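You operate a simulated robot arm through the tools that you are given. There is no shell and no other tool. Be economical: measure what you need, move in short steps, check, and stop when the job is done.

You are at the controls of a simulated two-armed robot. One attempt, no reset.

JOB
Unlock the tube, draw the roll out and lay it in the basket.
Fine: hold the tube as you work; pass the roll to your other hand; leave the catch off.

Only the result counts: the job must be done as asked and must still hold three seconds after the hand-in. Knocking over, shifting, dropping, spilling or breaking anything else fails it.

ROBOT AND FRAMES
Two 7-joint arms with two-finger parallel grippers on one trunk, on a base that drives. Base frame: it is fixed to the floor where the robot stands at the start and does not move with it; the origin is under the middle of the robot, x ahead of it, y to its left, z up. Readings come in m, degrees, newtons and seconds.
The left shoulder is at the start at [0.07, 0.163, 1.07], the right one opposite. Places, roughly: inside of the sewing basket [0.5, 0.5, 0.7]; tube catch [0.5, 0, 0.8]. Payload 3.43 kg a hand.
Tool frame (each hand has its own): the origin (TCP) lies between the finger pads and is the grasp point; the fingertips stand 0.034 m ahead of it; z points along the fingers, y is the line along which they close. Largest opening 0.128 m; finger width 0.024, thickness 0.012; the body of the gripper, 0.048 by 0.13 m, starts 0.096 m behind the TCP.
Orientation is told as [roll, pitch, yaw] about the base's x, y, z axes, in that order, counted from this pose: with the fingers straight down and closing along the base's y, the tool's x points along the base's -x, its y along +y and its z along -z.

CONTROLS
- The arms move only by the tool nudge_tool. It takes "left_series", "right_series" or both (then of equal length, played together; a hand with none holds still); each is a list of rows, each an object (a shift or turn left out is 0, a gripper value left out holds the last) with "dr": the turn, a rotation vector about the tool's x, y, z in degrees, a list of three; "travel": the shift along the tool's x, y, z in m, a list of three; "grip": the opening, from 0 (shut) to 1 (fully open). In form: [{"dr": [rx, ry, rz], "travel": [dx, dy, dz], "grip": grip}, ...]. A call has 1 to 12 rows; each row shifts and turns the commanded pose from where the row before left it, along the tool's axes as they then stand. Each row takes 0.2 s and may step no farther than 0.05 m and 8.6 degrees from the row before; otherwise, or with a gripper value out of range, the whole call is refused. Where a pose cannot be reached the arm comes as near as it can. A force on the tool above 40 N (or 10 N above the force at the start of the call, whichever is more), or a blocked arm, ends the call early, and 0.2 s more pass. Each finger travels about 0.153 m/s and halts on what it meets, pressing with about 23 N; the grip force reading is that of the motor and also rises with nothing between the fingers. The clock runs only during rows and for 0.2 s after the last one: add rows that do not move to give the fingers time. It gives the time, the measured TCP pose, the force on the tool (base axes), the opening and the grip force at its end, in the units of the frame above (readings bear some noise), with the torque about the TCP (base axes, N m) and any sound that the robot's microphone picked up, and new pictures: "pictures" is both (left out), scene, wrist or none (wrist: the cameras of the hands that moved).
- Cameras (640 x 400 px; columns grow to the right, rows downward): "scene" is now at [0.1259, 0.0177, 1.2763]; the picture's right is [0.19, -0.98, 0.00], its down [-0.76, -0.15, -0.63] and it looks along [0.62, 0.12, -0.77] (base axes); focal length 258 px, centre (320, 200). "left" rides on the left gripper at [0.076, 0.011, -0.16] in its tool frame; the picture's right is [-0.15, 0.99, 0.00], its down [-0.88, -0.13, -0.46] and it looks along [-0.45, -0.07, 0.89] (tool axes); focal length 234 px, centre (320, 200). "right" rides on the right gripper at [0.076, -0.011, -0.16] in its tool frame; the picture's right is [0.15, 0.99, 0.00], its down [-0.88, 0.13, -0.46] and it looks along [-0.45, 0.07, 0.89] (tool axes); focal length 234 px, centre (320, 200). There is no depth. A picture from a camera that has moved, and an enlarged one, comes with that camera's place and axes in the base frame and with its lens.
- raise_lower(by): slides the trunk up (or, below 0, down) by that many m; the arms and the scene camera ride with it, the base frame stays. It gives what a move gives, with no picture.
- drive_base(legs): drives the robot by 1 to 6 legs, each [ahead, left, turn to the left] in m, m and degrees, along the robot's own axes; the way and the turn of a leg run together, so that a leg with both is an arc; at most 1.5 m and 180 degrees a leg. The arms and the cameras ride along, it lands a little off, and it stops where it bumps. It gives what a move gives, and a new picture of the scene camera.
- turn_head(pan, tilt): turns the head with the scene camera to pan (to the left, within 86 degrees either way) and tilt (down, from -29 to 69), counted from straight ahead of the robot. It gives what a move gives, and a new picture of the scene camera.
- close_up(camera, box): a new picture of the part [left, top, right, bottom] of that camera's present view, enlarged. The clock stands still meanwhile.
- finish_job(): hands the job in; it is judged then, once.

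Work in short steps. Places have to be worked out from the pictures, the camera data and where the tool is seen: move nearer, look again, correct. Check each grasp and each placing, and mend what went wrong. You have 120 turns and 260 pictures in all, those below and enlarged ones among them. Open the grippers and draw the arms clear of the work before you hand the job in, unless the task says otherwise; then end with one line.

The tools are called after "Emit:" as a command line: name --argument value ..., lists and objects as JSON in quotes. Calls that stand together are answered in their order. nudge_tool: Moves the arms, as the interface text tells. Its arguments: {"type":"object","properties":{"left_series":{"type":"array"},"right_series":{"type":"array"},"pictures":{"type":"string","enum":["both","scene","wrist","none"]}},"required":[]} The other tools are called the same way: raise_lower (by) slides the trunk up or down; drive_base (legs) drives the base; turn_head (pan, tilt) turns the head that bears the scene camera; close_up (camera, box) takes an enlarged picture of a part of a camera's view; finish_job () hands the job in.

At the start:

```text
time: 0.0
left_ee_pos: [0.4427, 0.2742, 1.0259]
left_orientation: [0.1, 0.0, 0.1]
left_contact_force: [-0.2, -0.2, -0.8]
left_moment: [0.01, -0.02, 0.0]
left_gripper_width: 0.128
left_grip_force: 0.0
right_ee_pos: [0.4294, -0.1018, 1.0067]
right_orientation: [0.1, 0.0, 0.1]
right_contact_force: [-0.7, 0.0, 0.7]
right_moment: [0.0, -0.01, 0.01]
right_gripper_width: 0.1278
right_grip_force: 0.1
trunk travel left (down, up): [-0.55, 0.39]
robot x, y, heading: [-0.0038, -0.0041, -0.1]
head pan, tilt: [11.2, 50.8]
```

scene: 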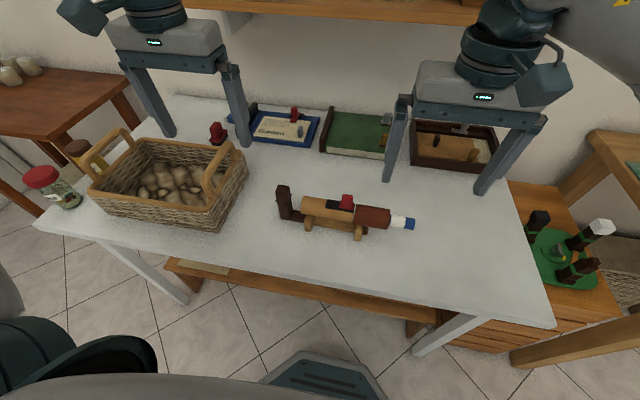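
right: 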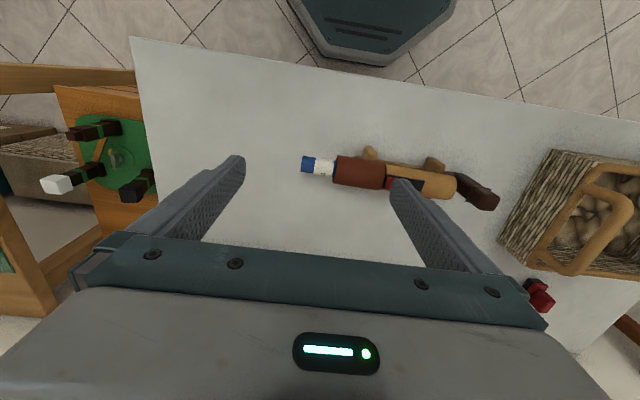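
left: 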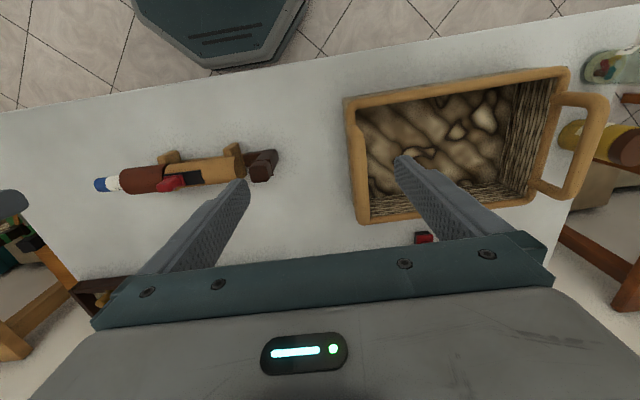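

The tube lies on its stand in front, with a red catch on it, and the roll's white and blue end shows on the right. I'll enlarge it to see the details.

Emit:
close_up --camera "scene" --box '[260, 170, 430, 260]'

Emit:
close_up --camera "left" --box '[80, 130, 300, 220]'

Emit:
close_up --camera "right" --box '[280, 130, 520, 230]'

```text
3.76 times, centred on (345, 215) of scene
camera zoom: at [0.1259, 0.0177, 1.2763], right [0.19, -0.98, 0.0], down [-0.76, -0.15, -0.63], along [0.62, 0.12, -0.77], focal length 971 px, centre (226, 144)
```

zoom: 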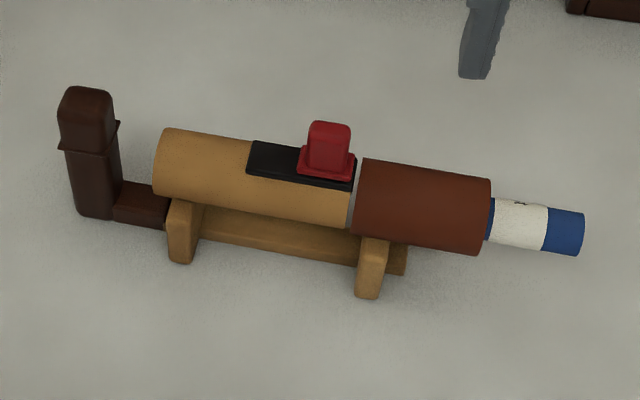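

```text
2.91 times, centred on (190, 175) of left
camera zoom: at [0.3677, 0.2858, 1.1873], right [0.14, 0.99, 0.0], down [0.88, -0.13, 0.46], along [0.45, -0.07, -0.89], focal length 681 px, centre (698, 273)
```

zoom: 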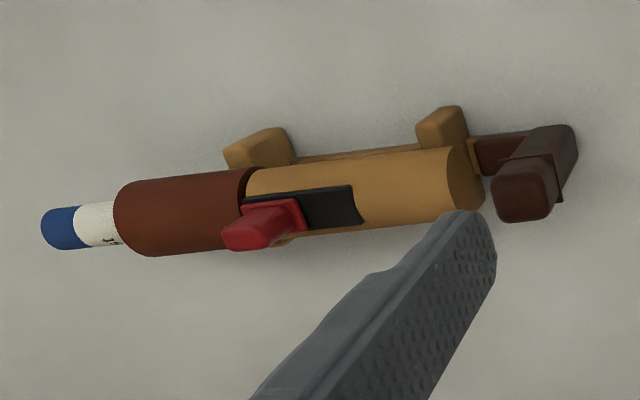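

```text
2.67 times, centred on (400, 180) of right
camera zoom: at [0.3531, -0.114, 1.166], right [-0.15, 0.99, 0.0], down [0.88, 0.13, 0.46], along [0.45, 0.07, -0.89], focal length 624 px, centre (107, 253)
```

zoom: 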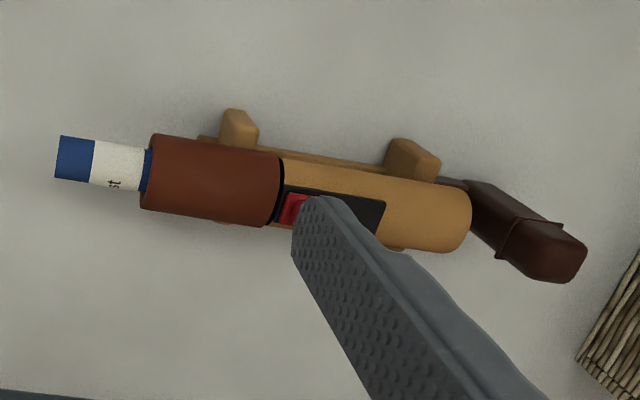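

From two views I place the catch at about [0.48, 0.026, 0.843], the dark handle post at about [0.486, 0.171, 0.845 top] and the roll's end at [0.473, -0.122, 0.816]. I'll turn the left hand by -90° yaw so its fingers close along x, then bring it above the post.

Emit:
nudge_tool --left_series '[{"dr": [0, 0, 8.2]}, {"dr": [0, 0, 8.2]}, {"dr": [0, 0, 8.2]}, {"dr": [0, 0, 8.2]}, {"dr": [0, 0, 8.2]}, {"dr": [0, 0, 8.2]}, {"dr": [0, 0, 8.2]}, {"dr": [0, 0, 8.2]}, {"dr": [0, 0, 8.2]}, {"dr": [0, 0, 8.2]}, {"dr": [0, 0, 8.0]}]' --pictures "none"

Emit:
nudge_tool --left_series '[{"travel": [-0.035, 0.015, 0]}, {"travel": [-0.035, 0.015, 0]}, {"travel": [-0.033, 0.013, 0.03]}, {"travel": [0, 0, 0.04]}, {}]'

```text
time: 2.4
left_ee_pos: [0.4451, 0.2753, 1.0259]
left_orientation: [0.0, 0.0, -90.0]
left_contact_force: [0.3, 0.6, -0.2]
left_moment: [-0.01, 0.0, 0.01]
left_gripper_width: 0.1278
left_grip_force: 0.1
right_ee_pos: [0.4287, -0.1026, 1.0057]
right_orientation: [0.0, -0.1, 0.0]
right_contact_force: [-0.1, 0.3, 0.8]
right_moment: [0.01, 0.02, 0.02]
right_gripper_width: 0.1278
right_grip_force: 0.1
trunk travel left (down, up): [-0.55, 0.39]
robot x, y, heading: [-0.0008, -0.0017, 0.2]
head pan, tilt: [11.2, 50.8]
```

```text
time: 3.6
left_ee_pos: [0.489, 0.1694, 0.958]
left_orientation: [0.0, 0.0, -89.9]
left_contact_force: [-0.2, -0.2, 0.6]
left_moment: [0.03, 0.03, 0.0]
left_gripper_width: 0.1277
left_grip_force: 0.1
right_ee_pos: [0.4295, -0.1033, 1.0053]
right_orientation: [0.0, 0.1, 0.2]
right_contact_force: [1.0, -0.6, -1.0]
right_moment: [-0.01, 0.02, 0.0]
right_gripper_width: 0.1279
right_grip_force: 0.1
trunk travel left (down, up): [-0.55, 0.39]
robot x, y, heading: [-0.0015, -0.0036, -0.1]
head pan, tilt: [11.2, 50.8]
camera scene: at [0.1258, 0.0169, 1.2764], right [0.19, -0.98, 0.0], down [-0.76, -0.15, -0.63], along [0.62, 0.12, -0.77], focal length 258 px, centre (320, 200)
camera left: at [0.4997, 0.246, 1.1188], right [0.99, -0.15, 0.0], down [-0.13, -0.88, 0.46], along [-0.07, -0.45, -0.89], focal length 234 px, centre (320, 200)
```

scene: 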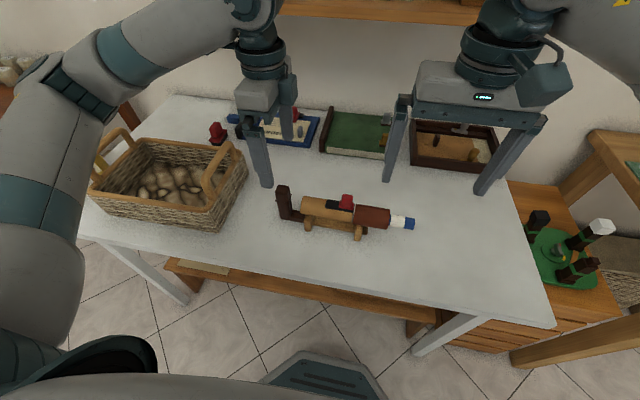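
left: 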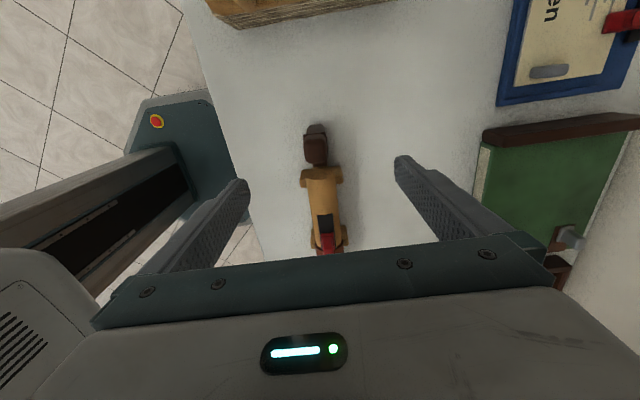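

The left camera puts the post at about [0.483, 0.174], between the fingers. I'll correct by a few millimetres, go down to TCP z≈0.80 and check before closing.

Emit:
nudge_tool --left_series '[{"travel": [0.004, -0.005, 0.04]}, {"travel": [0, 0, 0.04]}, {"travel": [0, 0, 0.04]}, {"travel": [0, 0, 0.036]}, {}]'

```text
time: 4.8
left_ee_pos: [0.4841, 0.1743, 0.8017]
left_orientation: [0.1, 0.0, -90.0]
left_contact_force: [0.4, -0.3, 0.4]
left_moment: [0.0, -0.01, 0.0]
left_gripper_width: 0.1279
left_grip_force: 0.1
right_ee_pos: [0.4294, -0.1013, 1.0067]
right_orientation: [-0.1, -0.1, 0.0]
right_contact_force: [0.6, -0.5, 0.1]
right_moment: [0.0, 0.0, -0.02]
right_gripper_width: 0.128
right_grip_force: 0.0
trunk travel left (down, up): [-0.55, 0.39]
robot x, y, heading: [-0.0007, 0.0019, 0.1]
head pan, tilt: [11.2, 50.8]
camera scene: at [0.1257, 0.0175, 1.2764], right [0.19, -0.98, 0.0], down [-0.76, -0.15, -0.63], along [0.62, 0.12, -0.77], focal length 258 px, centre (320, 200)
camera left: at [0.4954, 0.2512, 0.9626], right [0.99, -0.15, 0.0], down [-0.13, -0.88, 0.46], along [-0.07, -0.45, -0.89], focal length 234 px, centre (320, 200)
```

scene: 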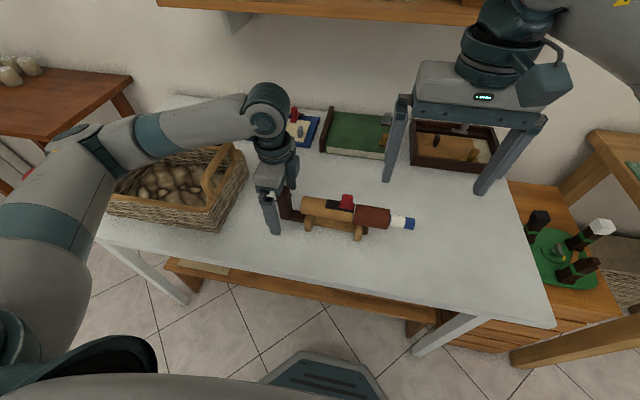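
left: 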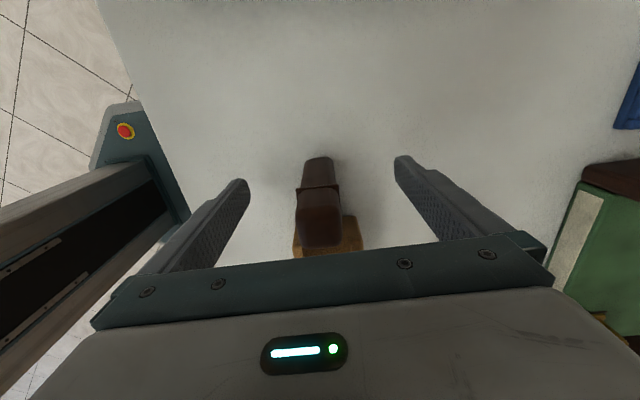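

The post stands centred between the fingers. I'll close the left gripper on it.

Emit:
nudge_tool --left_series '[{"grip": 0.4}, {"grip": 0.1}, {"grip": 0.0}, {}]'

```text
time: 5.8
left_ee_pos: [0.4856, 0.175, 0.8014]
left_orientation: [0.0, -0.1, -89.9]
left_contact_force: [-0.7, 0.4, 1.3]
left_moment: [-0.12, 0.1, -0.2]
left_gripper_width: 0.0278
left_grip_force: 22.9
right_ee_pos: [0.4278, -0.1015, 1.0067]
right_orientation: [0.1, 0.0, 0.0]
right_contact_force: [0.6, 0.5, -0.3]
right_moment: [0.02, 0.02, 0.01]
right_gripper_width: 0.128
right_grip_force: 0.1
trunk travel left (down, up): [-0.55, 0.39]
robot x, y, heading: [-0.0002, -0.0009, -0.1]
head pan, tilt: [11.2, 50.8]
camera scene: at [0.1258, 0.0177, 1.2764], right [0.19, -0.98, 0.0], down [-0.76, -0.15, -0.63], along [0.62, 0.12, -0.77], focal length 258 px, centre (320, 200)
camera left: at [0.4954, 0.2513, 0.9629], right [0.99, -0.15, 0.0], down [-0.13, -0.88, 0.46], along [-0.07, -0.45, -0.89], focal length 234 px, centre (320, 200)
```

scene: 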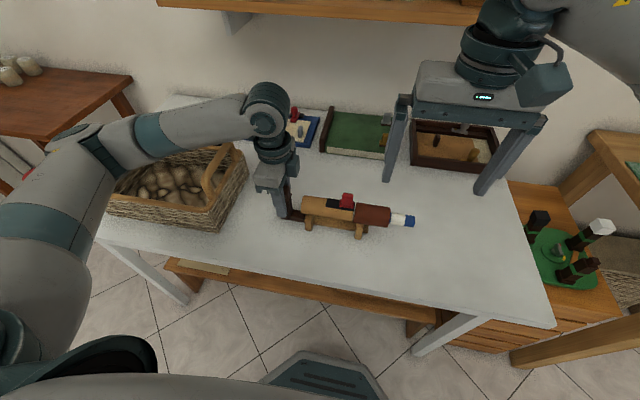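
left: 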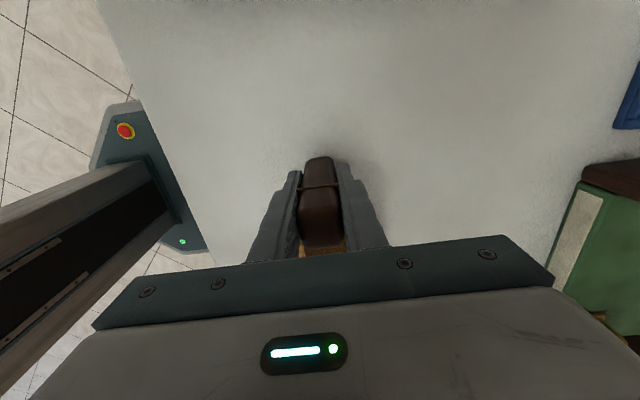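

The post is held (width 0.028, 23 N). Now I bring the right hand above the catch, half open.

Emit:
nudge_tool --right_series '[{"travel": [-0.017, 0.042, 0], "grip": 0.5}, {"travel": [-0.017, 0.042, 0]}, {"travel": [-0.017, 0.043, 0.02]}, {"travel": [0, 0, 0.045]}, {}]'

```text
refused: row 3 steps farther than a row can; nothing moved
```

One row stepped slightly too far; I'll send it again with smaller steps.

Emit:
nudge_tool --right_series '[{"travel": [-0.017, 0.042, 0], "grip": 0.5}, {"travel": [-0.017, 0.042, 0]}, {"travel": [-0.017, 0.043, 0]}, {"travel": [0, 0, 0.045]}, {"travel": [0, 0, 0.02]}, {}]'

```text
time: 7.2
left_ee_pos: [0.484, 0.1741, 0.8016]
left_orientation: [-0.1, 0.0, -89.9]
left_contact_force: [0.5, -0.4, 2.5]
left_moment: [0.18, 0.02, -0.04]
left_gripper_width: 0.0278
left_grip_force: 22.8
right_ee_pos: [0.4759, 0.0228, 0.941]
right_orientation: [0.0, 0.0, 0.0]
right_contact_force: [1.3, -0.1, -0.3]
right_moment: [0.01, 0.0, -0.01]
right_gripper_width: 0.0639
right_grip_force: 0.1
trunk travel left (down, up): [-0.55, 0.39]
robot x, y, heading: [0.0012, -0.0004, -0.1]
head pan, tilt: [11.2, 50.8]
camera scene: at [0.1258, 0.0174, 1.2764], right [0.19, -0.98, 0.0], down [-0.76, -0.15, -0.63], along [0.62, 0.12, -0.77], focal length 258 px, centre (320, 200)
camera right: at [0.4005, 0.0117, 1.1011], right [-0.15, 0.99, 0.0], down [0.88, 0.13, 0.46], along [0.45, 0.07, -0.89], focal length 234 px, centre (320, 200)
```

scene: 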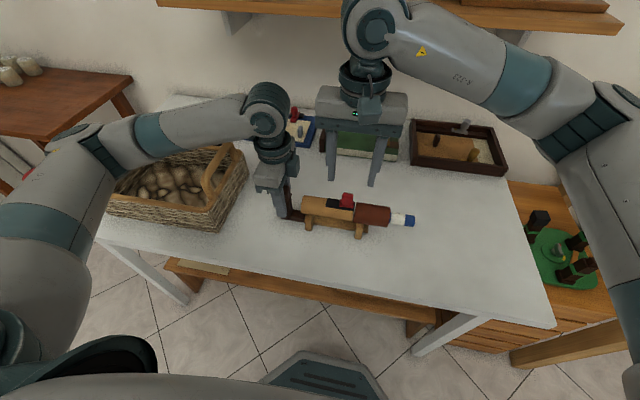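
right: 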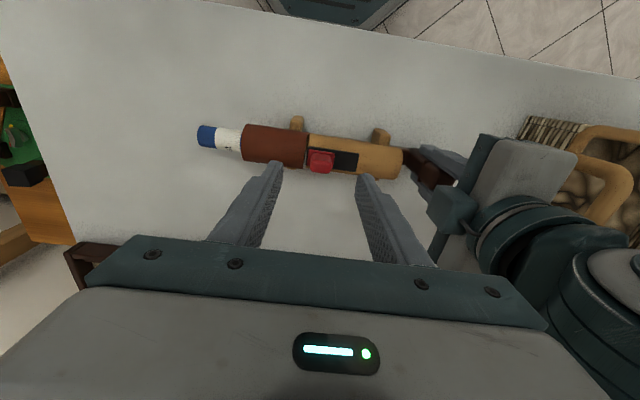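

Emit:
close_up --camera "right" --box '[190, 100, 430, 220]'

```text
2.67 times, centred on (310, 160) of right
camera zoom: at [0.4005, 0.0117, 1.1011], right [-0.15, 0.99, 0.0], down [0.88, 0.13, 0.46], along [0.45, 0.07, -0.89], focal length 624 px, centre (347, 307)
```

zoom: 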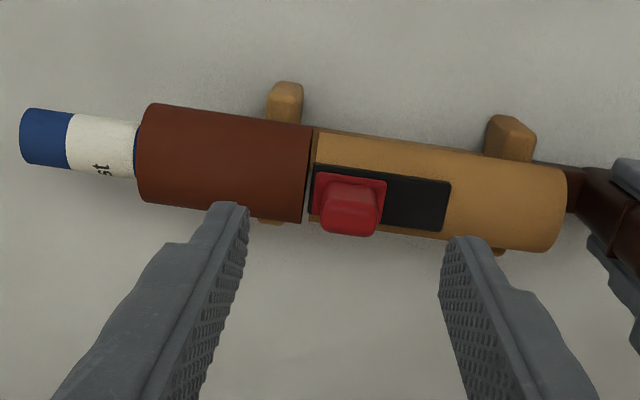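

The knob is at about [0.484, 0.027] and its top near z≈0.855. I'll centre over it and lower until the tips reach about z≈0.846.

Emit:
nudge_tool --right_series '[{"travel": [-0.008, 0.004, 0.03]}, {"travel": [0, 0, 0.02]}, {"travel": [0, 0, 0.011]}, {}]'

Emit:
close_up --camera "right" --box '[200, 120, 440, 270]'

Emit:
close_up --camera "scene" --box '[290, 140, 430, 250]'

```text
time: 8.2
left_ee_pos: [0.4848, 0.175, 0.8024]
left_orientation: [-0.1, 0.0, -90.0]
left_contact_force: [-2.3, 0.9, 2.9]
left_moment: [0.31, 0.1, 0.01]
left_gripper_width: 0.0279
left_grip_force: 23.1
right_ee_pos: [0.4865, 0.0273, 0.8788]
right_orientation: [0.0, 0.0, 0.0]
right_contact_force: [-0.2, 0.1, -0.4]
right_moment: [0.0, 0.0, 0.0]
right_gripper_width: 0.0639
right_grip_force: 0.1
trunk travel left (down, up): [-0.55, 0.39]
robot x, y, heading: [0.001, -0.002, -0.1]
head pan, tilt: [11.2, 50.8]
camera scene: at [0.1256, 0.0177, 1.2764], right [0.19, -0.98, 0.0], down [-0.76, -0.15, -0.63], along [0.62, 0.12, -0.77], focal length 258 px, centre (320, 200)
camera right: at [0.4106, 0.0153, 1.0387], right [-0.15, 0.99, 0.0], down [0.88, 0.13, 0.46], along [0.45, 0.07, -0.89], focal length 234 px, centre (320, 200)
```

scene: 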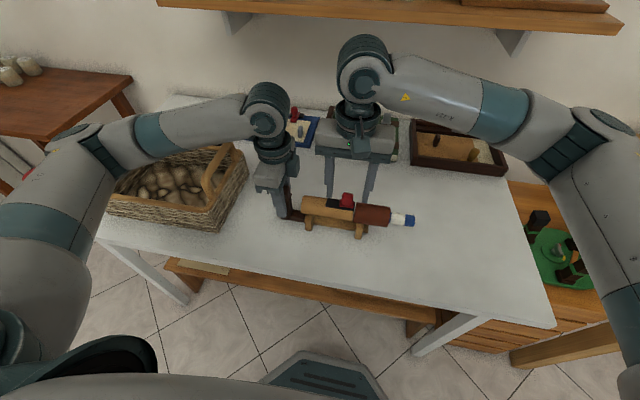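
right: 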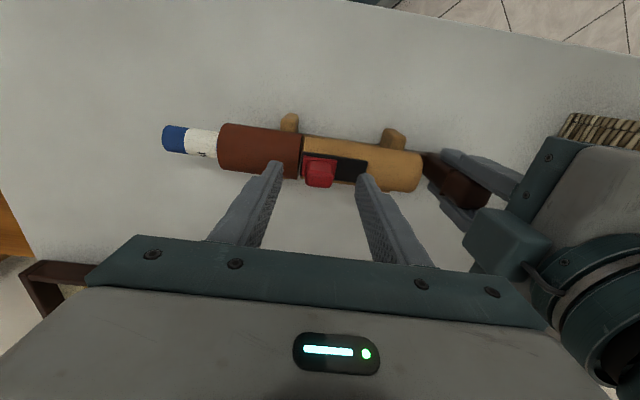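

```text
2.67 times, centred on (320, 195) of right
camera zoom: at [0.4106, 0.0153, 1.0387], right [-0.15, 0.99, 0.0], down [0.88, 0.13, 0.46], along [0.45, 0.07, -0.89], focal length 624 px, centre (320, 213)
```

zoom: 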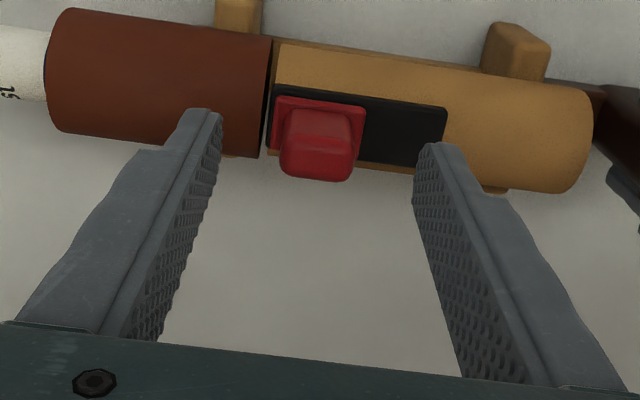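

```text
3.64 times, centred on (360, 195) of scene
camera zoom: at [0.1256, 0.0177, 1.2764], right [0.19, -0.98, 0.0], down [-0.76, -0.15, -0.63], along [0.62, 0.12, -0.77], focal length 938 px, centre (174, 218)
```

zoom: 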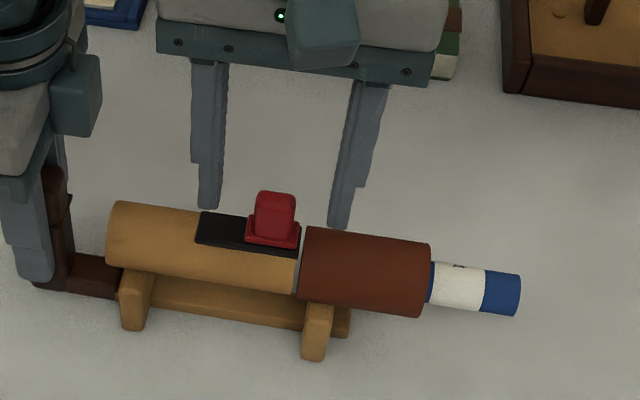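

The tips flank the knob (top about z 0.856) with roughly 11 mm of overlap, clear of the collar. I'll close on it.

Emit:
nudge_tool --right_series '[{"grip": 0.25}, {"grip": 0.1}, {"grip": 0.0}, {}]'

```text
time: 9.2
left_ee_pos: [0.4851, 0.175, 0.8013]
left_orientation: [0.0, 0.1, -89.9]
left_contact_force: [-2.3, 3.5, 2.1]
left_moment: [-0.03, 0.07, -0.11]
left_gripper_width: 0.0278
left_grip_force: 23.1
right_ee_pos: [0.488, 0.0274, 0.8797]
right_orientation: [0.0, 0.0, 0.0]
right_contact_force: [1.5, -3.6, -0.3]
right_moment: [-0.06, -0.04, -0.01]
right_gripper_width: 0.0233
right_grip_force: 23.3
trunk travel left (down, up): [-0.55, 0.39]
robot x, y, heading: [-0.0015, 0.0009, 0.2]
head pan, tilt: [11.2, 50.8]
camera scene: at [0.1258, 0.0177, 1.2763], right [0.19, -0.98, 0.0], down [-0.76, -0.15, -0.63], along [0.62, 0.12, -0.77], focal length 258 px, centre (320, 200)
camera right: at [0.4107, 0.0153, 1.0388], right [-0.15, 0.99, 0.0], down [0.88, 0.13, 0.46], along [0.45, 0.07, -0.89], focal length 234 px, centre (320, 200)
```

scene: 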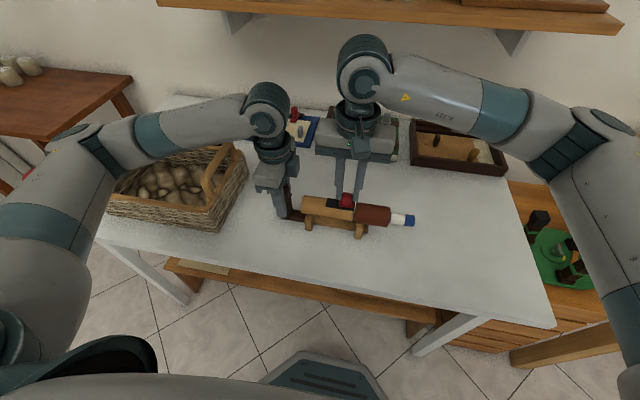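
right: 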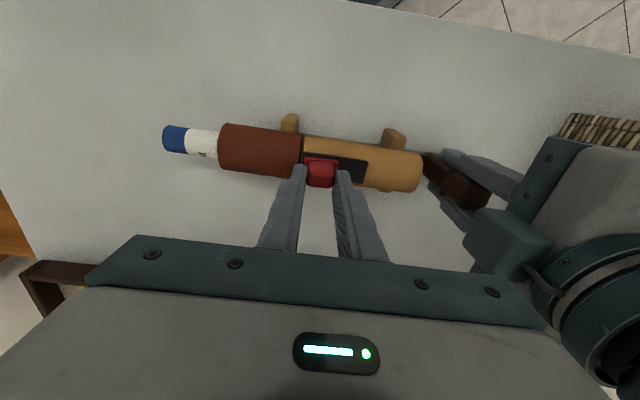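

The catch is gripped (0.023). I'll slide it toward +y along the black track in small steps.

Emit:
nudge_tool --right_series '[{"travel": [0, 0.006, 0]}, {"travel": [0, 0.006, 0]}, {"travel": [0, 0.005, 0]}, {"travel": [0, 0.005, 0]}, {}]'

Emit:
close_up --camera "right" --box '[150, 110, 450, 270]'

```text
time: 10.4
left_ee_pos: [0.4842, 0.1749, 0.8023]
left_orientation: [0.0, 0.0, -89.9]
left_contact_force: [5.6, 4.8, -0.4]
left_moment: [-0.08, 0.28, 0.35]
left_gripper_width: 0.0279
left_grip_force: 22.9
right_ee_pos: [0.4872, 0.0506, 0.8793]
right_orientation: [0.0, -0.1, -0.1]
right_contact_force: [-6.5, -5.9, 5.6]
right_moment: [-0.14, 0.24, 0.12]
right_gripper_width: 0.0231
right_grip_force: 23.3
trunk travel left (down, up): [-0.55, 0.39]
robot x, y, heading: [-0.0014, -0.0016, -0.2]
head pan, tilt: [11.2, 50.8]
camera scene: at [0.1256, 0.0176, 1.2764], right [0.19, -0.98, 0.0], down [-0.76, -0.15, -0.63], along [0.62, 0.12, -0.77], focal length 258 px, centre (320, 200)
camera right: at [0.4115, 0.0381, 1.0388], right [-0.15, 0.99, 0.0], down [0.88, 0.13, 0.46], along [0.45, 0.07, -0.89], focal length 234 px, centre (320, 200)
```

scene: 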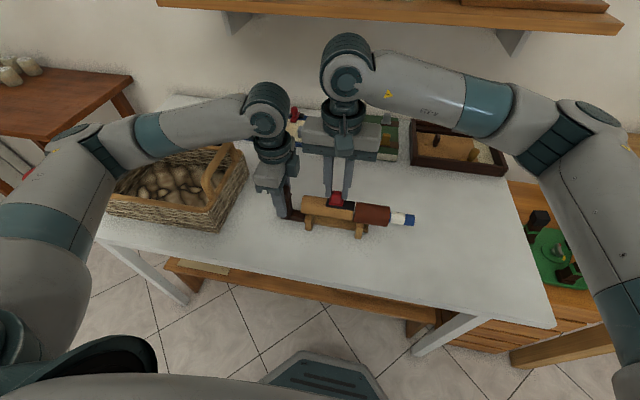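
right: 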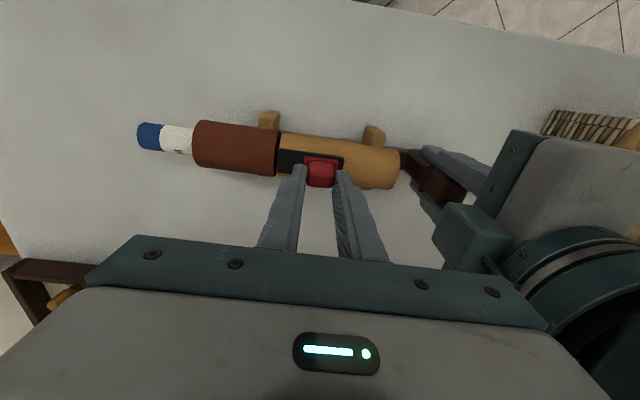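

```text
2.13 times, centred on (300, 190) of right
camera zoom: at [0.4115, 0.0381, 1.0388], right [-0.15, 0.99, 0.0], down [0.88, 0.13, 0.46], along [0.45, 0.07, -0.89], focal length 500 px, centre (363, 221)
```

zoom: 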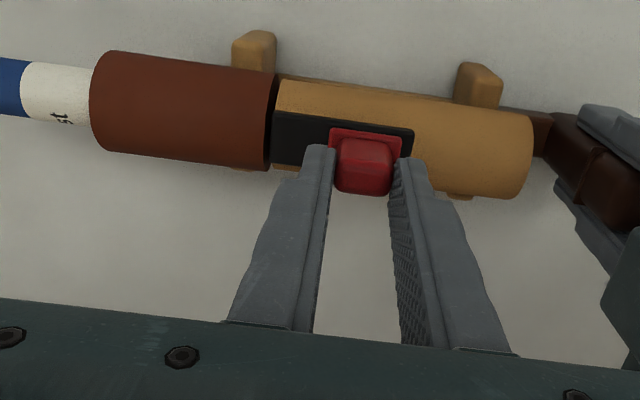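

The catch moved about 23 mm; a small piece of track remains. I'll push about 5 mm more, easing x slightly.

Emit:
nudge_tool --right_series '[{"travel": [0.001, 0.003, 0]}, {"travel": [0, 0.002, 0]}, {"travel": [0, 0.002, 0]}, {}]'

Emit:
close_up --camera "right" --box '[150, 110, 450, 270]'

```text
time: 11.4
left_ee_pos: [0.4843, 0.1761, 0.8016]
left_orientation: [0.1, 0.0, -90.0]
left_contact_force: [3.2, 19.0, -0.1]
left_moment: [-0.09, 0.23, 0.4]
left_gripper_width: 0.0278
left_grip_force: 23.0
right_ee_pos: [0.4881, 0.0556, 0.8796]
right_orientation: [-0.1, 0.1, 0.0]
right_contact_force: [-4.2, -22.4, 5.2]
right_moment: [-0.71, 0.11, 0.11]
right_gripper_width: 0.0231
right_grip_force: 22.9
trunk travel left (down, up): [-0.55, 0.39]
robot x, y, heading: [-0.0036, 0.0013, 0.1]
head pan, tilt: [11.2, 50.8]
camera scene: at [0.1256, 0.0172, 1.2764], right [0.19, -0.98, 0.0], down [-0.76, -0.15, -0.63], along [0.62, 0.12, -0.77], focal length 258 px, centre (320, 200)
camera right: at [0.4115, 0.045, 1.0392], right [-0.15, 0.99, 0.0], down [0.88, 0.13, 0.46], along [0.45, 0.07, -0.89], focal length 234 px, centre (320, 200)
```

scene: 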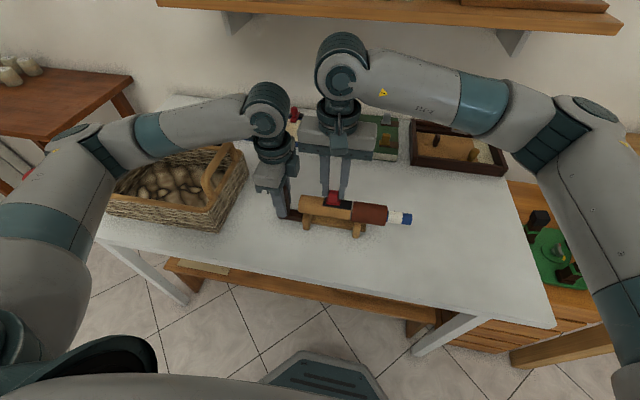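
right: 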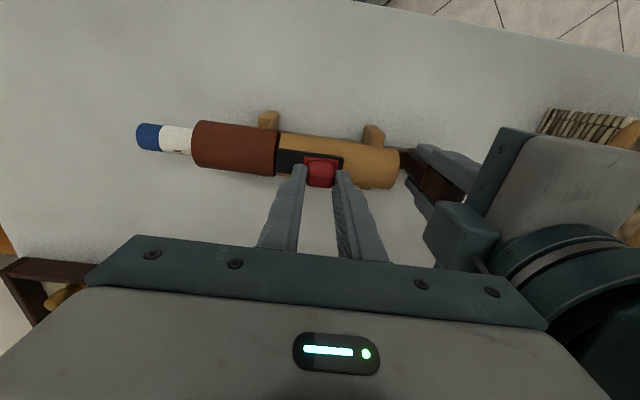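

```text
2.13 times, centred on (300, 190) of right
camera zoom: at [0.4115, 0.045, 1.0392], right [-0.15, 0.99, 0.0], down [0.88, 0.13, 0.46], along [0.45, 0.07, -0.89], focal length 500 px, centre (363, 221)
```

zoom: 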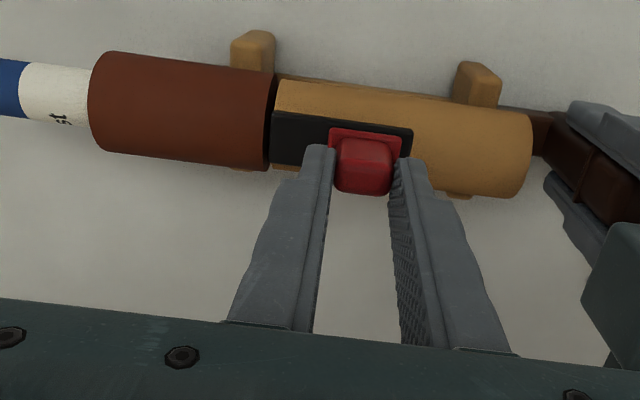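

The catch is at its stop (22 N, the tube crept a few mm). I'll ease off, release it and rise, then check that it stays off.

Emit:
nudge_tool --right_series '[{"travel": [0, -0.002, 0]}, {"grip": 0.3}, {"travel": [0, 0, -0.03], "grip": 0.4}, {"travel": [0, 0, -0.05]}, {"travel": [0, -0.04, -0.02]}, {"travel": [0, -0.05, 0]}, {}]'

Emit:
close_up --camera "scene" --box '[260, 150, 430, 260]'

```text
time: 13.0
left_ee_pos: [0.4853, 0.175, 0.8029]
left_orientation: [-0.1, -0.2, -89.9]
left_contact_force: [0.6, -1.7, 3.3]
left_moment: [0.26, 0.05, 0.01]
left_gripper_width: 0.0279
left_grip_force: 22.6
right_ee_pos: [0.4822, -0.0316, 0.9796]
right_orientation: [-0.1, 0.0, 0.0]
right_contact_force: [0.5, -0.1, 0.0]
right_moment: [0.01, -0.01, 0.02]
right_gripper_width: 0.0512
right_grip_force: 0.1
trunk travel left (down, up): [-0.55, 0.39]
robot x, y, heading: [-0.0035, 0.0021, 0.2]
head pan, tilt: [11.2, 50.8]
camera scene: at [0.1255, 0.0183, 1.2764], right [0.19, -0.98, 0.0], down [-0.76, -0.15, -0.63], along [0.62, 0.12, -0.77], focal length 258 px, centre (320, 200)
camera right: at [0.4075, -0.0438, 1.1398], right [-0.15, 0.99, 0.0], down [0.88, 0.13, 0.46], along [0.45, 0.07, -0.89], focal length 234 px, centre (320, 200)
```

scene: 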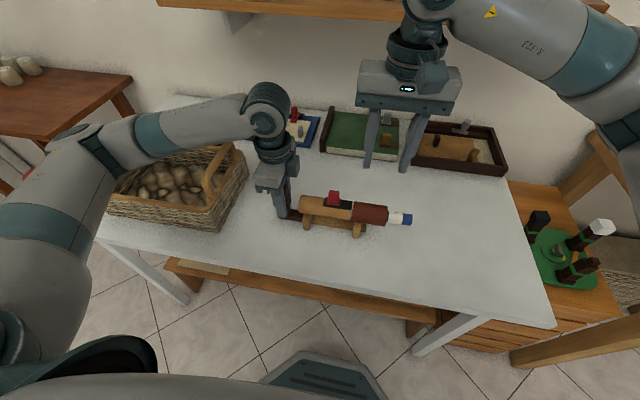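
right: 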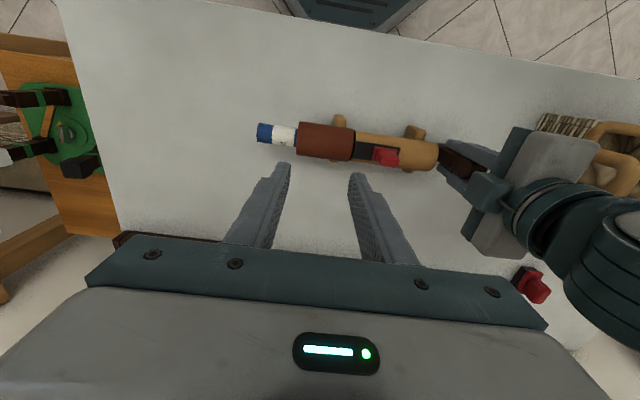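

```text
3.64 times, centred on (345, 205) of scene
camera zoom: at [0.1255, 0.0183, 1.2764], right [0.19, -0.98, 0.0], down [-0.76, -0.15, -0.63], along [0.62, 0.12, -0.77], focal length 938 px, centre (229, 182)
```

zoom: 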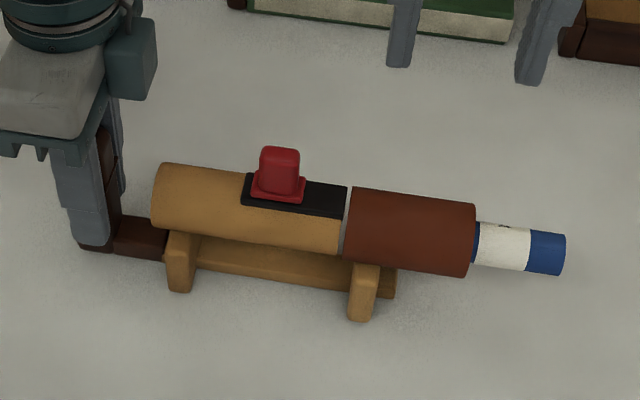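

The catch stays off and the roll's end sits near [0.479, -0.118, 0.815]. I'll move the right hand over the protruding end and turn it +90° yaw so the fingers close along x.

Emit:
nudge_tool --right_series '[{"travel": [0, -0.035, 0], "dr": [0, 0, -8.2]}, {"travel": [0, -0.035, 0], "dr": [0, 0, -8.2]}, {"dr": [0, 0, -8.2]}, {"dr": [0, 0, -8.2]}, {"dr": [0, 0, -8.2]}, {"dr": [0, 0, -8.2]}, {"dr": [0, 0, -8.2]}, {"dr": [0, 0, -8.2]}, {"dr": [0, 0, -8.2]}, {"dr": [0, 0, -8.2]}, {"dr": [0, 0, -8.0]}, {"grip": 0.6}]'

```text
time: 15.6
left_ee_pos: [0.4849, 0.1749, 0.8019]
left_orientation: [0.0, 0.0, -89.9]
left_contact_force: [-1.4, 1.1, 4.3]
left_moment: [0.42, 0.05, -0.03]
left_gripper_width: 0.028
left_grip_force: 23.2
right_ee_pos: [0.464, -0.0941, 0.9815]
right_orientation: [0.1, -0.1, 89.8]
right_contact_force: [0.8, 0.2, 0.0]
right_moment: [-0.01, -0.03, -0.03]
right_gripper_width: 0.077
right_grip_force: 0.0
right hand out of reach, approached as far as the arm can: row 11
trunk travel left (down, up): [-0.55, 0.39]
robot x, y, heading: [0.0023, -0.0019, 0.1]
head pan, tilt: [11.2, 50.8]
camera scene: at [0.1257, 0.0172, 1.2764], right [0.19, -0.98, 0.0], down [-0.76, -0.15, -0.63], along [0.62, 0.12, -0.77], focal length 258 px, centre (320, 200)
camera right: at [0.4738, -0.1691, 1.141], right [-0.99, -0.14, 0.0], down [-0.13, 0.88, 0.46], along [-0.07, 0.45, -0.89], focal length 234 px, centre (320, 200)
```

scene: 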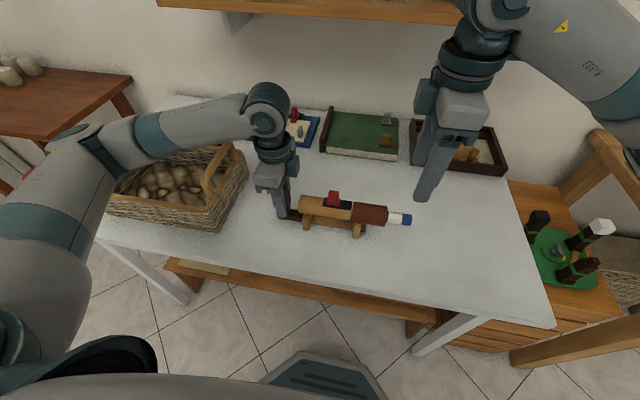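
right: 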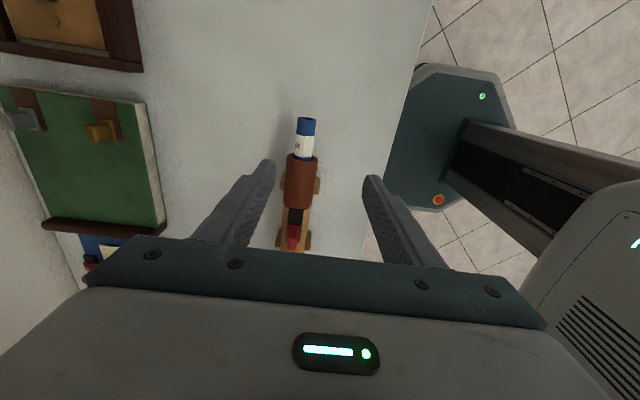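

The roll's axis is at x≈0.484 and its white-to-blue joint about y≈-0.10. I'll centre over that and descend partway.

Emit:
nudge_tool --right_series '[{"travel": [0.005, -0.02, 0.03]}, {"travel": [0, 0, 0.045]}, {"travel": [0, 0, 0.045]}, {}]'

Emit:
close_up --camera "scene" --box '[330, 140, 470, 240]'

```text
time: 16.6
left_ee_pos: [0.4839, 0.1748, 0.8024]
left_orientation: [0.0, 0.0, -89.8]
left_contact_force: [0.0, -0.1, 3.8]
left_moment: [0.4, 0.04, 0.0]
left_gripper_width: 0.0277
left_grip_force: 23.2
right_ee_pos: [0.4591, -0.0939, 0.9242]
right_orientation: [0.0, 0.1, 89.6]
right_contact_force: [0.6, 0.3, 0.1]
right_moment: [-0.01, 0.0, 0.0]
right_gripper_width: 0.0766
right_grip_force: 0.1
right hand out of reach, approached as far as the arm can: row 1, 2, 3
trunk travel left (down, up): [-0.55, 0.39]
robot x, y, heading: [-0.0045, -0.0007, -0.0]
head pan, tilt: [11.2, 50.8]
camera scene: at [0.1257, 0.0175, 1.2764], right [0.19, -0.98, 0.0], down [-0.76, -0.15, -0.63], along [0.62, 0.12, -0.77], focal length 258 px, centre (320, 200)
camera right: at [0.4698, -0.1708, 1.0835], right [-0.99, -0.14, 0.0], down [-0.12, 0.88, 0.46], along [-0.06, 0.45, -0.89], focal length 234 px, centre (320, 200)
```

scene: 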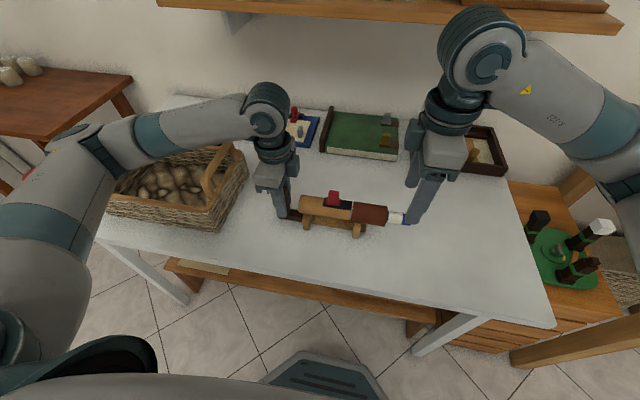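
right: 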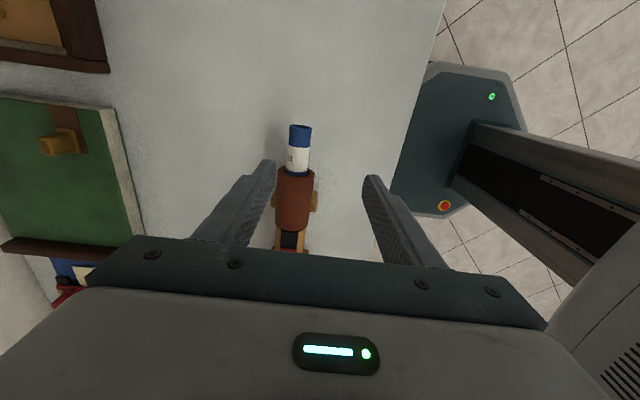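

```text
4.00 times, centred on (400, 190) of scene
camera zoom: at [0.1257, 0.0175, 1.2764], right [0.19, -0.98, 0.0], down [-0.76, -0.15, -0.63], along [0.62, 0.12, -0.77], focal length 1032 px, centre (0, 240)
```

zoom: 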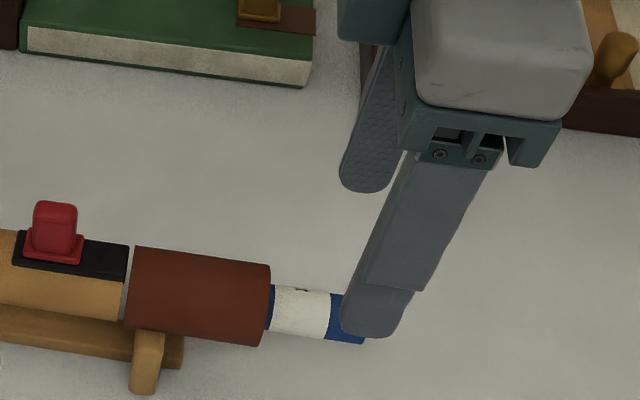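

With +90° yaw the right arm runs into a limit. I'll rise and turn the other way, to -90° yaw (same closing line), in two calls.

Emit:
nudge_tool --right_series '[{"travel": [0, 0, -0.03]}, {"travel": [0, 0, -0.03], "dr": [0, 0, 8.2]}, {"dr": [0, 0, 8.4]}, {"dr": [0, 0, 8.4]}, {"dr": [0, 0, 8.4]}, {"dr": [0, 0, 8.4]}, {"dr": [0, 0, 8.4]}, {"dr": [0, 0, 8.4]}, {"dr": [0, 0, 8.4]}, {"dr": [0, 0, 8.4]}, {"dr": [0, 0, 8.4]}, {"dr": [0, 0, 8.4]}]' --pictures "none"

Emit:
nudge_tool --right_series '[{"dr": [0, 0, 8.4]}, {"dr": [0, 0, 8.4]}, {"dr": [0, 0, 8.4]}, {"dr": [0, 0, 8.4]}, {"dr": [0, 0, 8.4]}, {"dr": [0, 0, 8.4]}, {"dr": [0, 0, 8.4]}, {"dr": [0, 0, 8.4]}, {"dr": [0, 0, 8.4]}, {"dr": [0, 0, 8.4]}, {}]'

```text
time: 19.2
left_ee_pos: [0.4837, 0.1743, 0.8021]
left_orientation: [-0.1, 0.0, -90.0]
left_contact_force: [-0.8, 0.3, 3.6]
left_moment: [0.32, 0.07, 0.01]
left_gripper_width: 0.0274
left_grip_force: 22.6
right_ee_pos: [0.4572, -0.0944, 0.9823]
right_orientation: [0.1, -0.1, -2.4]
right_contact_force: [-0.3, 0.3, 0.2]
right_moment: [-0.01, 0.03, 0.0]
right_gripper_width: 0.0767
right_grip_force: 0.0
trunk travel left (down, up): [-0.55, 0.39]
robot x, y, heading: [-0.0015, 0.0017, 0.1]
head pan, tilt: [11.2, 50.8]
```

```text
time: 21.6
left_ee_pos: [0.4842, 0.1743, 0.8028]
left_orientation: [0.0, 0.0, -89.9]
left_contact_force: [-0.6, 0.2, 2.0]
left_moment: [0.31, 0.02, 0.02]
left_gripper_width: 0.0279
left_grip_force: 23.1
right_ee_pos: [0.4591, -0.0936, 0.9815]
right_orientation: [0.0, 0.1, -86.3]
right_contact_force: [0.5, -0.2, 0.5]
right_moment: [-0.02, 0.01, -0.01]
right_gripper_width: 0.0769
right_grip_force: 0.1
trunk travel left (down, up): [-0.55, 0.39]
robot x, y, heading: [-0.0019, -0.0007, -0.1]
head pan, tilt: [11.2, 50.8]
camera scene: at [0.1257, 0.0175, 1.2764], right [0.19, -0.98, 0.0], down [-0.76, -0.15, -0.63], along [0.62, 0.12, -0.77], focal length 258 px, centre (320, 200)
camera right: at [0.442, -0.0188, 1.1421], right [0.98, 0.21, 0.0], down [0.19, -0.87, 0.46], along [0.1, -0.45, -0.89], focal length 234 px, centre (320, 200)
```

scene: 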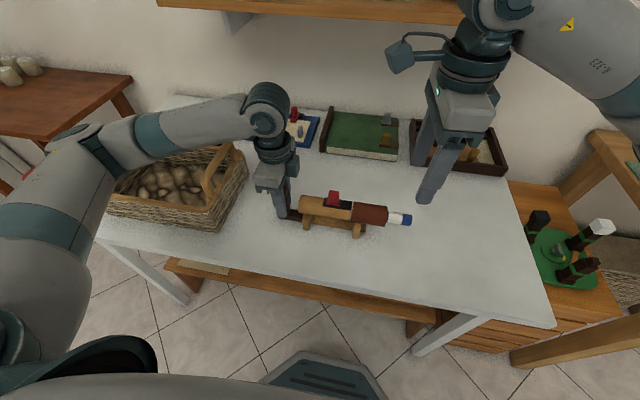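
right: 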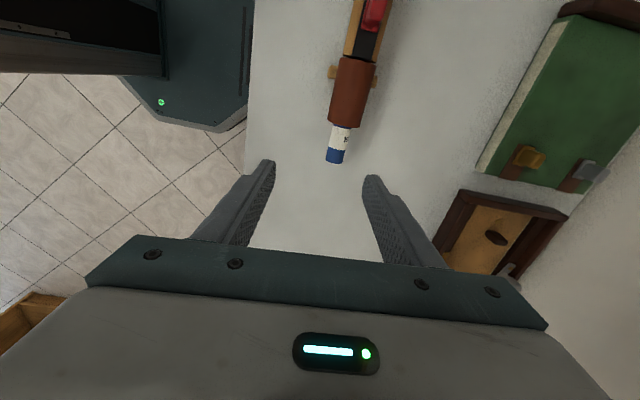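

Yaw -86° is reachable, and the roll is at x≈0.485 with its end at y≈-0.118. I'll finish the turn, shift +26 mm in x and -5 mm in y, and descend to z≈0.85.

Emit:
nudge_tool --right_series '[{"dr": [0, 0, 3.7]}, {"travel": [-0.005, 0.026, 0.03]}, {"travel": [0, 0, 0.045]}, {"travel": [0, 0, 0.045]}, {}]'

```text
time: 22.8
left_ee_pos: [0.485, 0.1745, 0.802]
left_orientation: [0.0, -0.2, -90.0]
left_contact_force: [-0.3, -0.8, 2.8]
left_moment: [0.31, -0.01, -0.02]
left_gripper_width: 0.0277
left_grip_force: 22.7
right_ee_pos: [0.4852, -0.0994, 0.8593]
right_orientation: [0.0, 0.0, -89.9]
right_contact_force: [0.1, -0.3, 0.7]
right_moment: [0.01, -0.05, 0.01]
right_gripper_width: 0.0771
right_grip_force: 0.0
trunk travel left (down, up): [-0.55, 0.39]
robot x, y, heading: [0.0015, 0.0029, 0.0]
head pan, tilt: [11.2, 50.8]
camera scene: at [0.1258, 0.0177, 1.2764], right [0.19, -0.98, 0.0], down [-0.76, -0.15, -0.63], along [0.62, 0.12, -0.77], focal length 258 px, centre (320, 200)
camera right: at [0.4731, -0.0244, 1.02], right [0.99, 0.15, 0.0], down [0.13, -0.88, 0.46], along [0.07, -0.45, -0.89], focal length 234 px, centre (320, 200)
```

scene: 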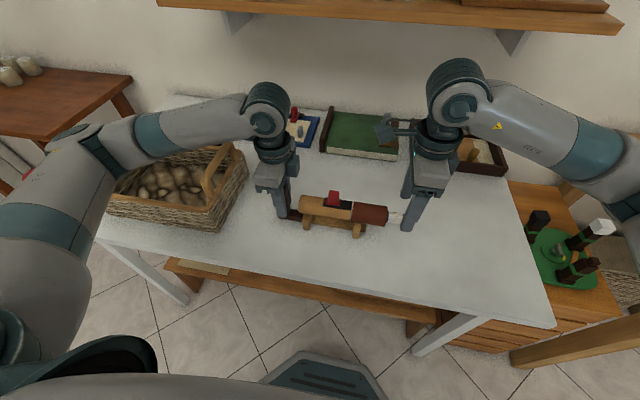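
right: 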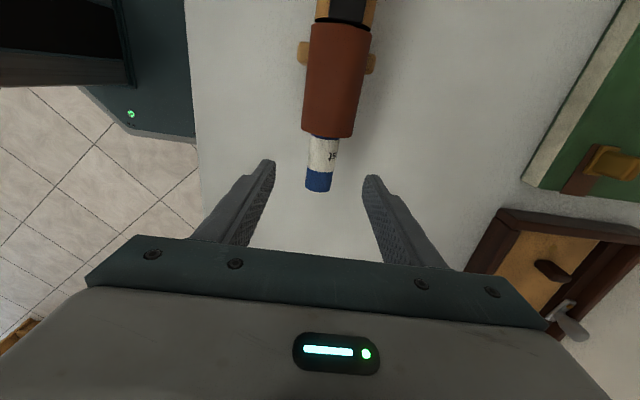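

The roll is centred between the fingers. I'll go down to z≈0.813 and close.

Emit:
nudge_tool --right_series '[{"travel": [0, 0, 0.03]}, {"travel": [0, 0, 0.016]}, {"grip": 0.3}, {"grip": 0.0}, {}, {}]'

Emit:
close_up --camera "scene" --box '[330, 160, 450, 240]'

```text
time: 24.2
left_ee_pos: [0.4844, 0.1742, 0.8026]
left_orientation: [-0.1, -0.2, -89.9]
left_contact_force: [0.5, -1.8, 2.9]
left_moment: [0.03, 0.03, 0.03]
left_gripper_width: 0.0278
left_grip_force: 23.5
right_ee_pos: [0.4852, -0.098, 0.8165]
right_orientation: [0.0, 0.0, -89.9]
right_contact_force: [0.3, 1.7, -0.8]
right_moment: [-0.04, -0.01, 0.04]
right_gripper_width: 0.024
right_grip_force: 23.3
trunk travel left (down, up): [-0.55, 0.39]
robot x, y, heading: [0.0038, -0.0006, -0.2]
head pan, tilt: [11.2, 50.8]
camera scene: at [0.1258, 0.0176, 1.2763], right [0.19, -0.98, 0.0], down [-0.76, -0.15, -0.63], along [0.62, 0.12, -0.77], focal length 258 px, centre (320, 200)
camera right: at [0.4735, -0.0231, 0.9756], right [0.99, 0.15, 0.0], down [0.13, -0.88, 0.46], along [0.07, -0.45, -0.89], focal length 234 px, centre (320, 200)
```

scene: 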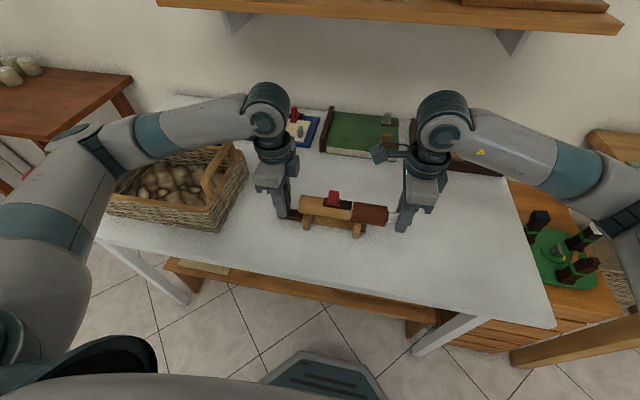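
right: 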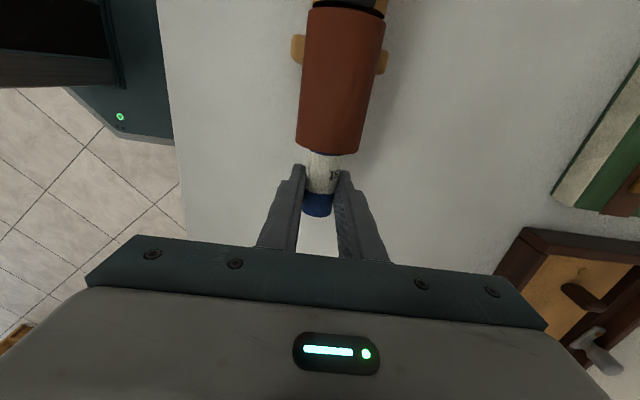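

```text
5.00 times, centred on (390, 200) of scene
camera zoom: at [0.1258, 0.0176, 1.2763], right [0.19, -0.98, 0.0], down [-0.76, -0.15, -0.63], along [0.62, 0.12, -0.77], focal length 1290 px, centre (-30, 200)
```

zoom: 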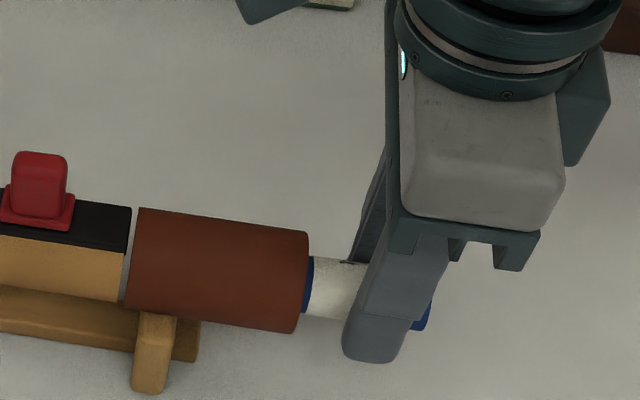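

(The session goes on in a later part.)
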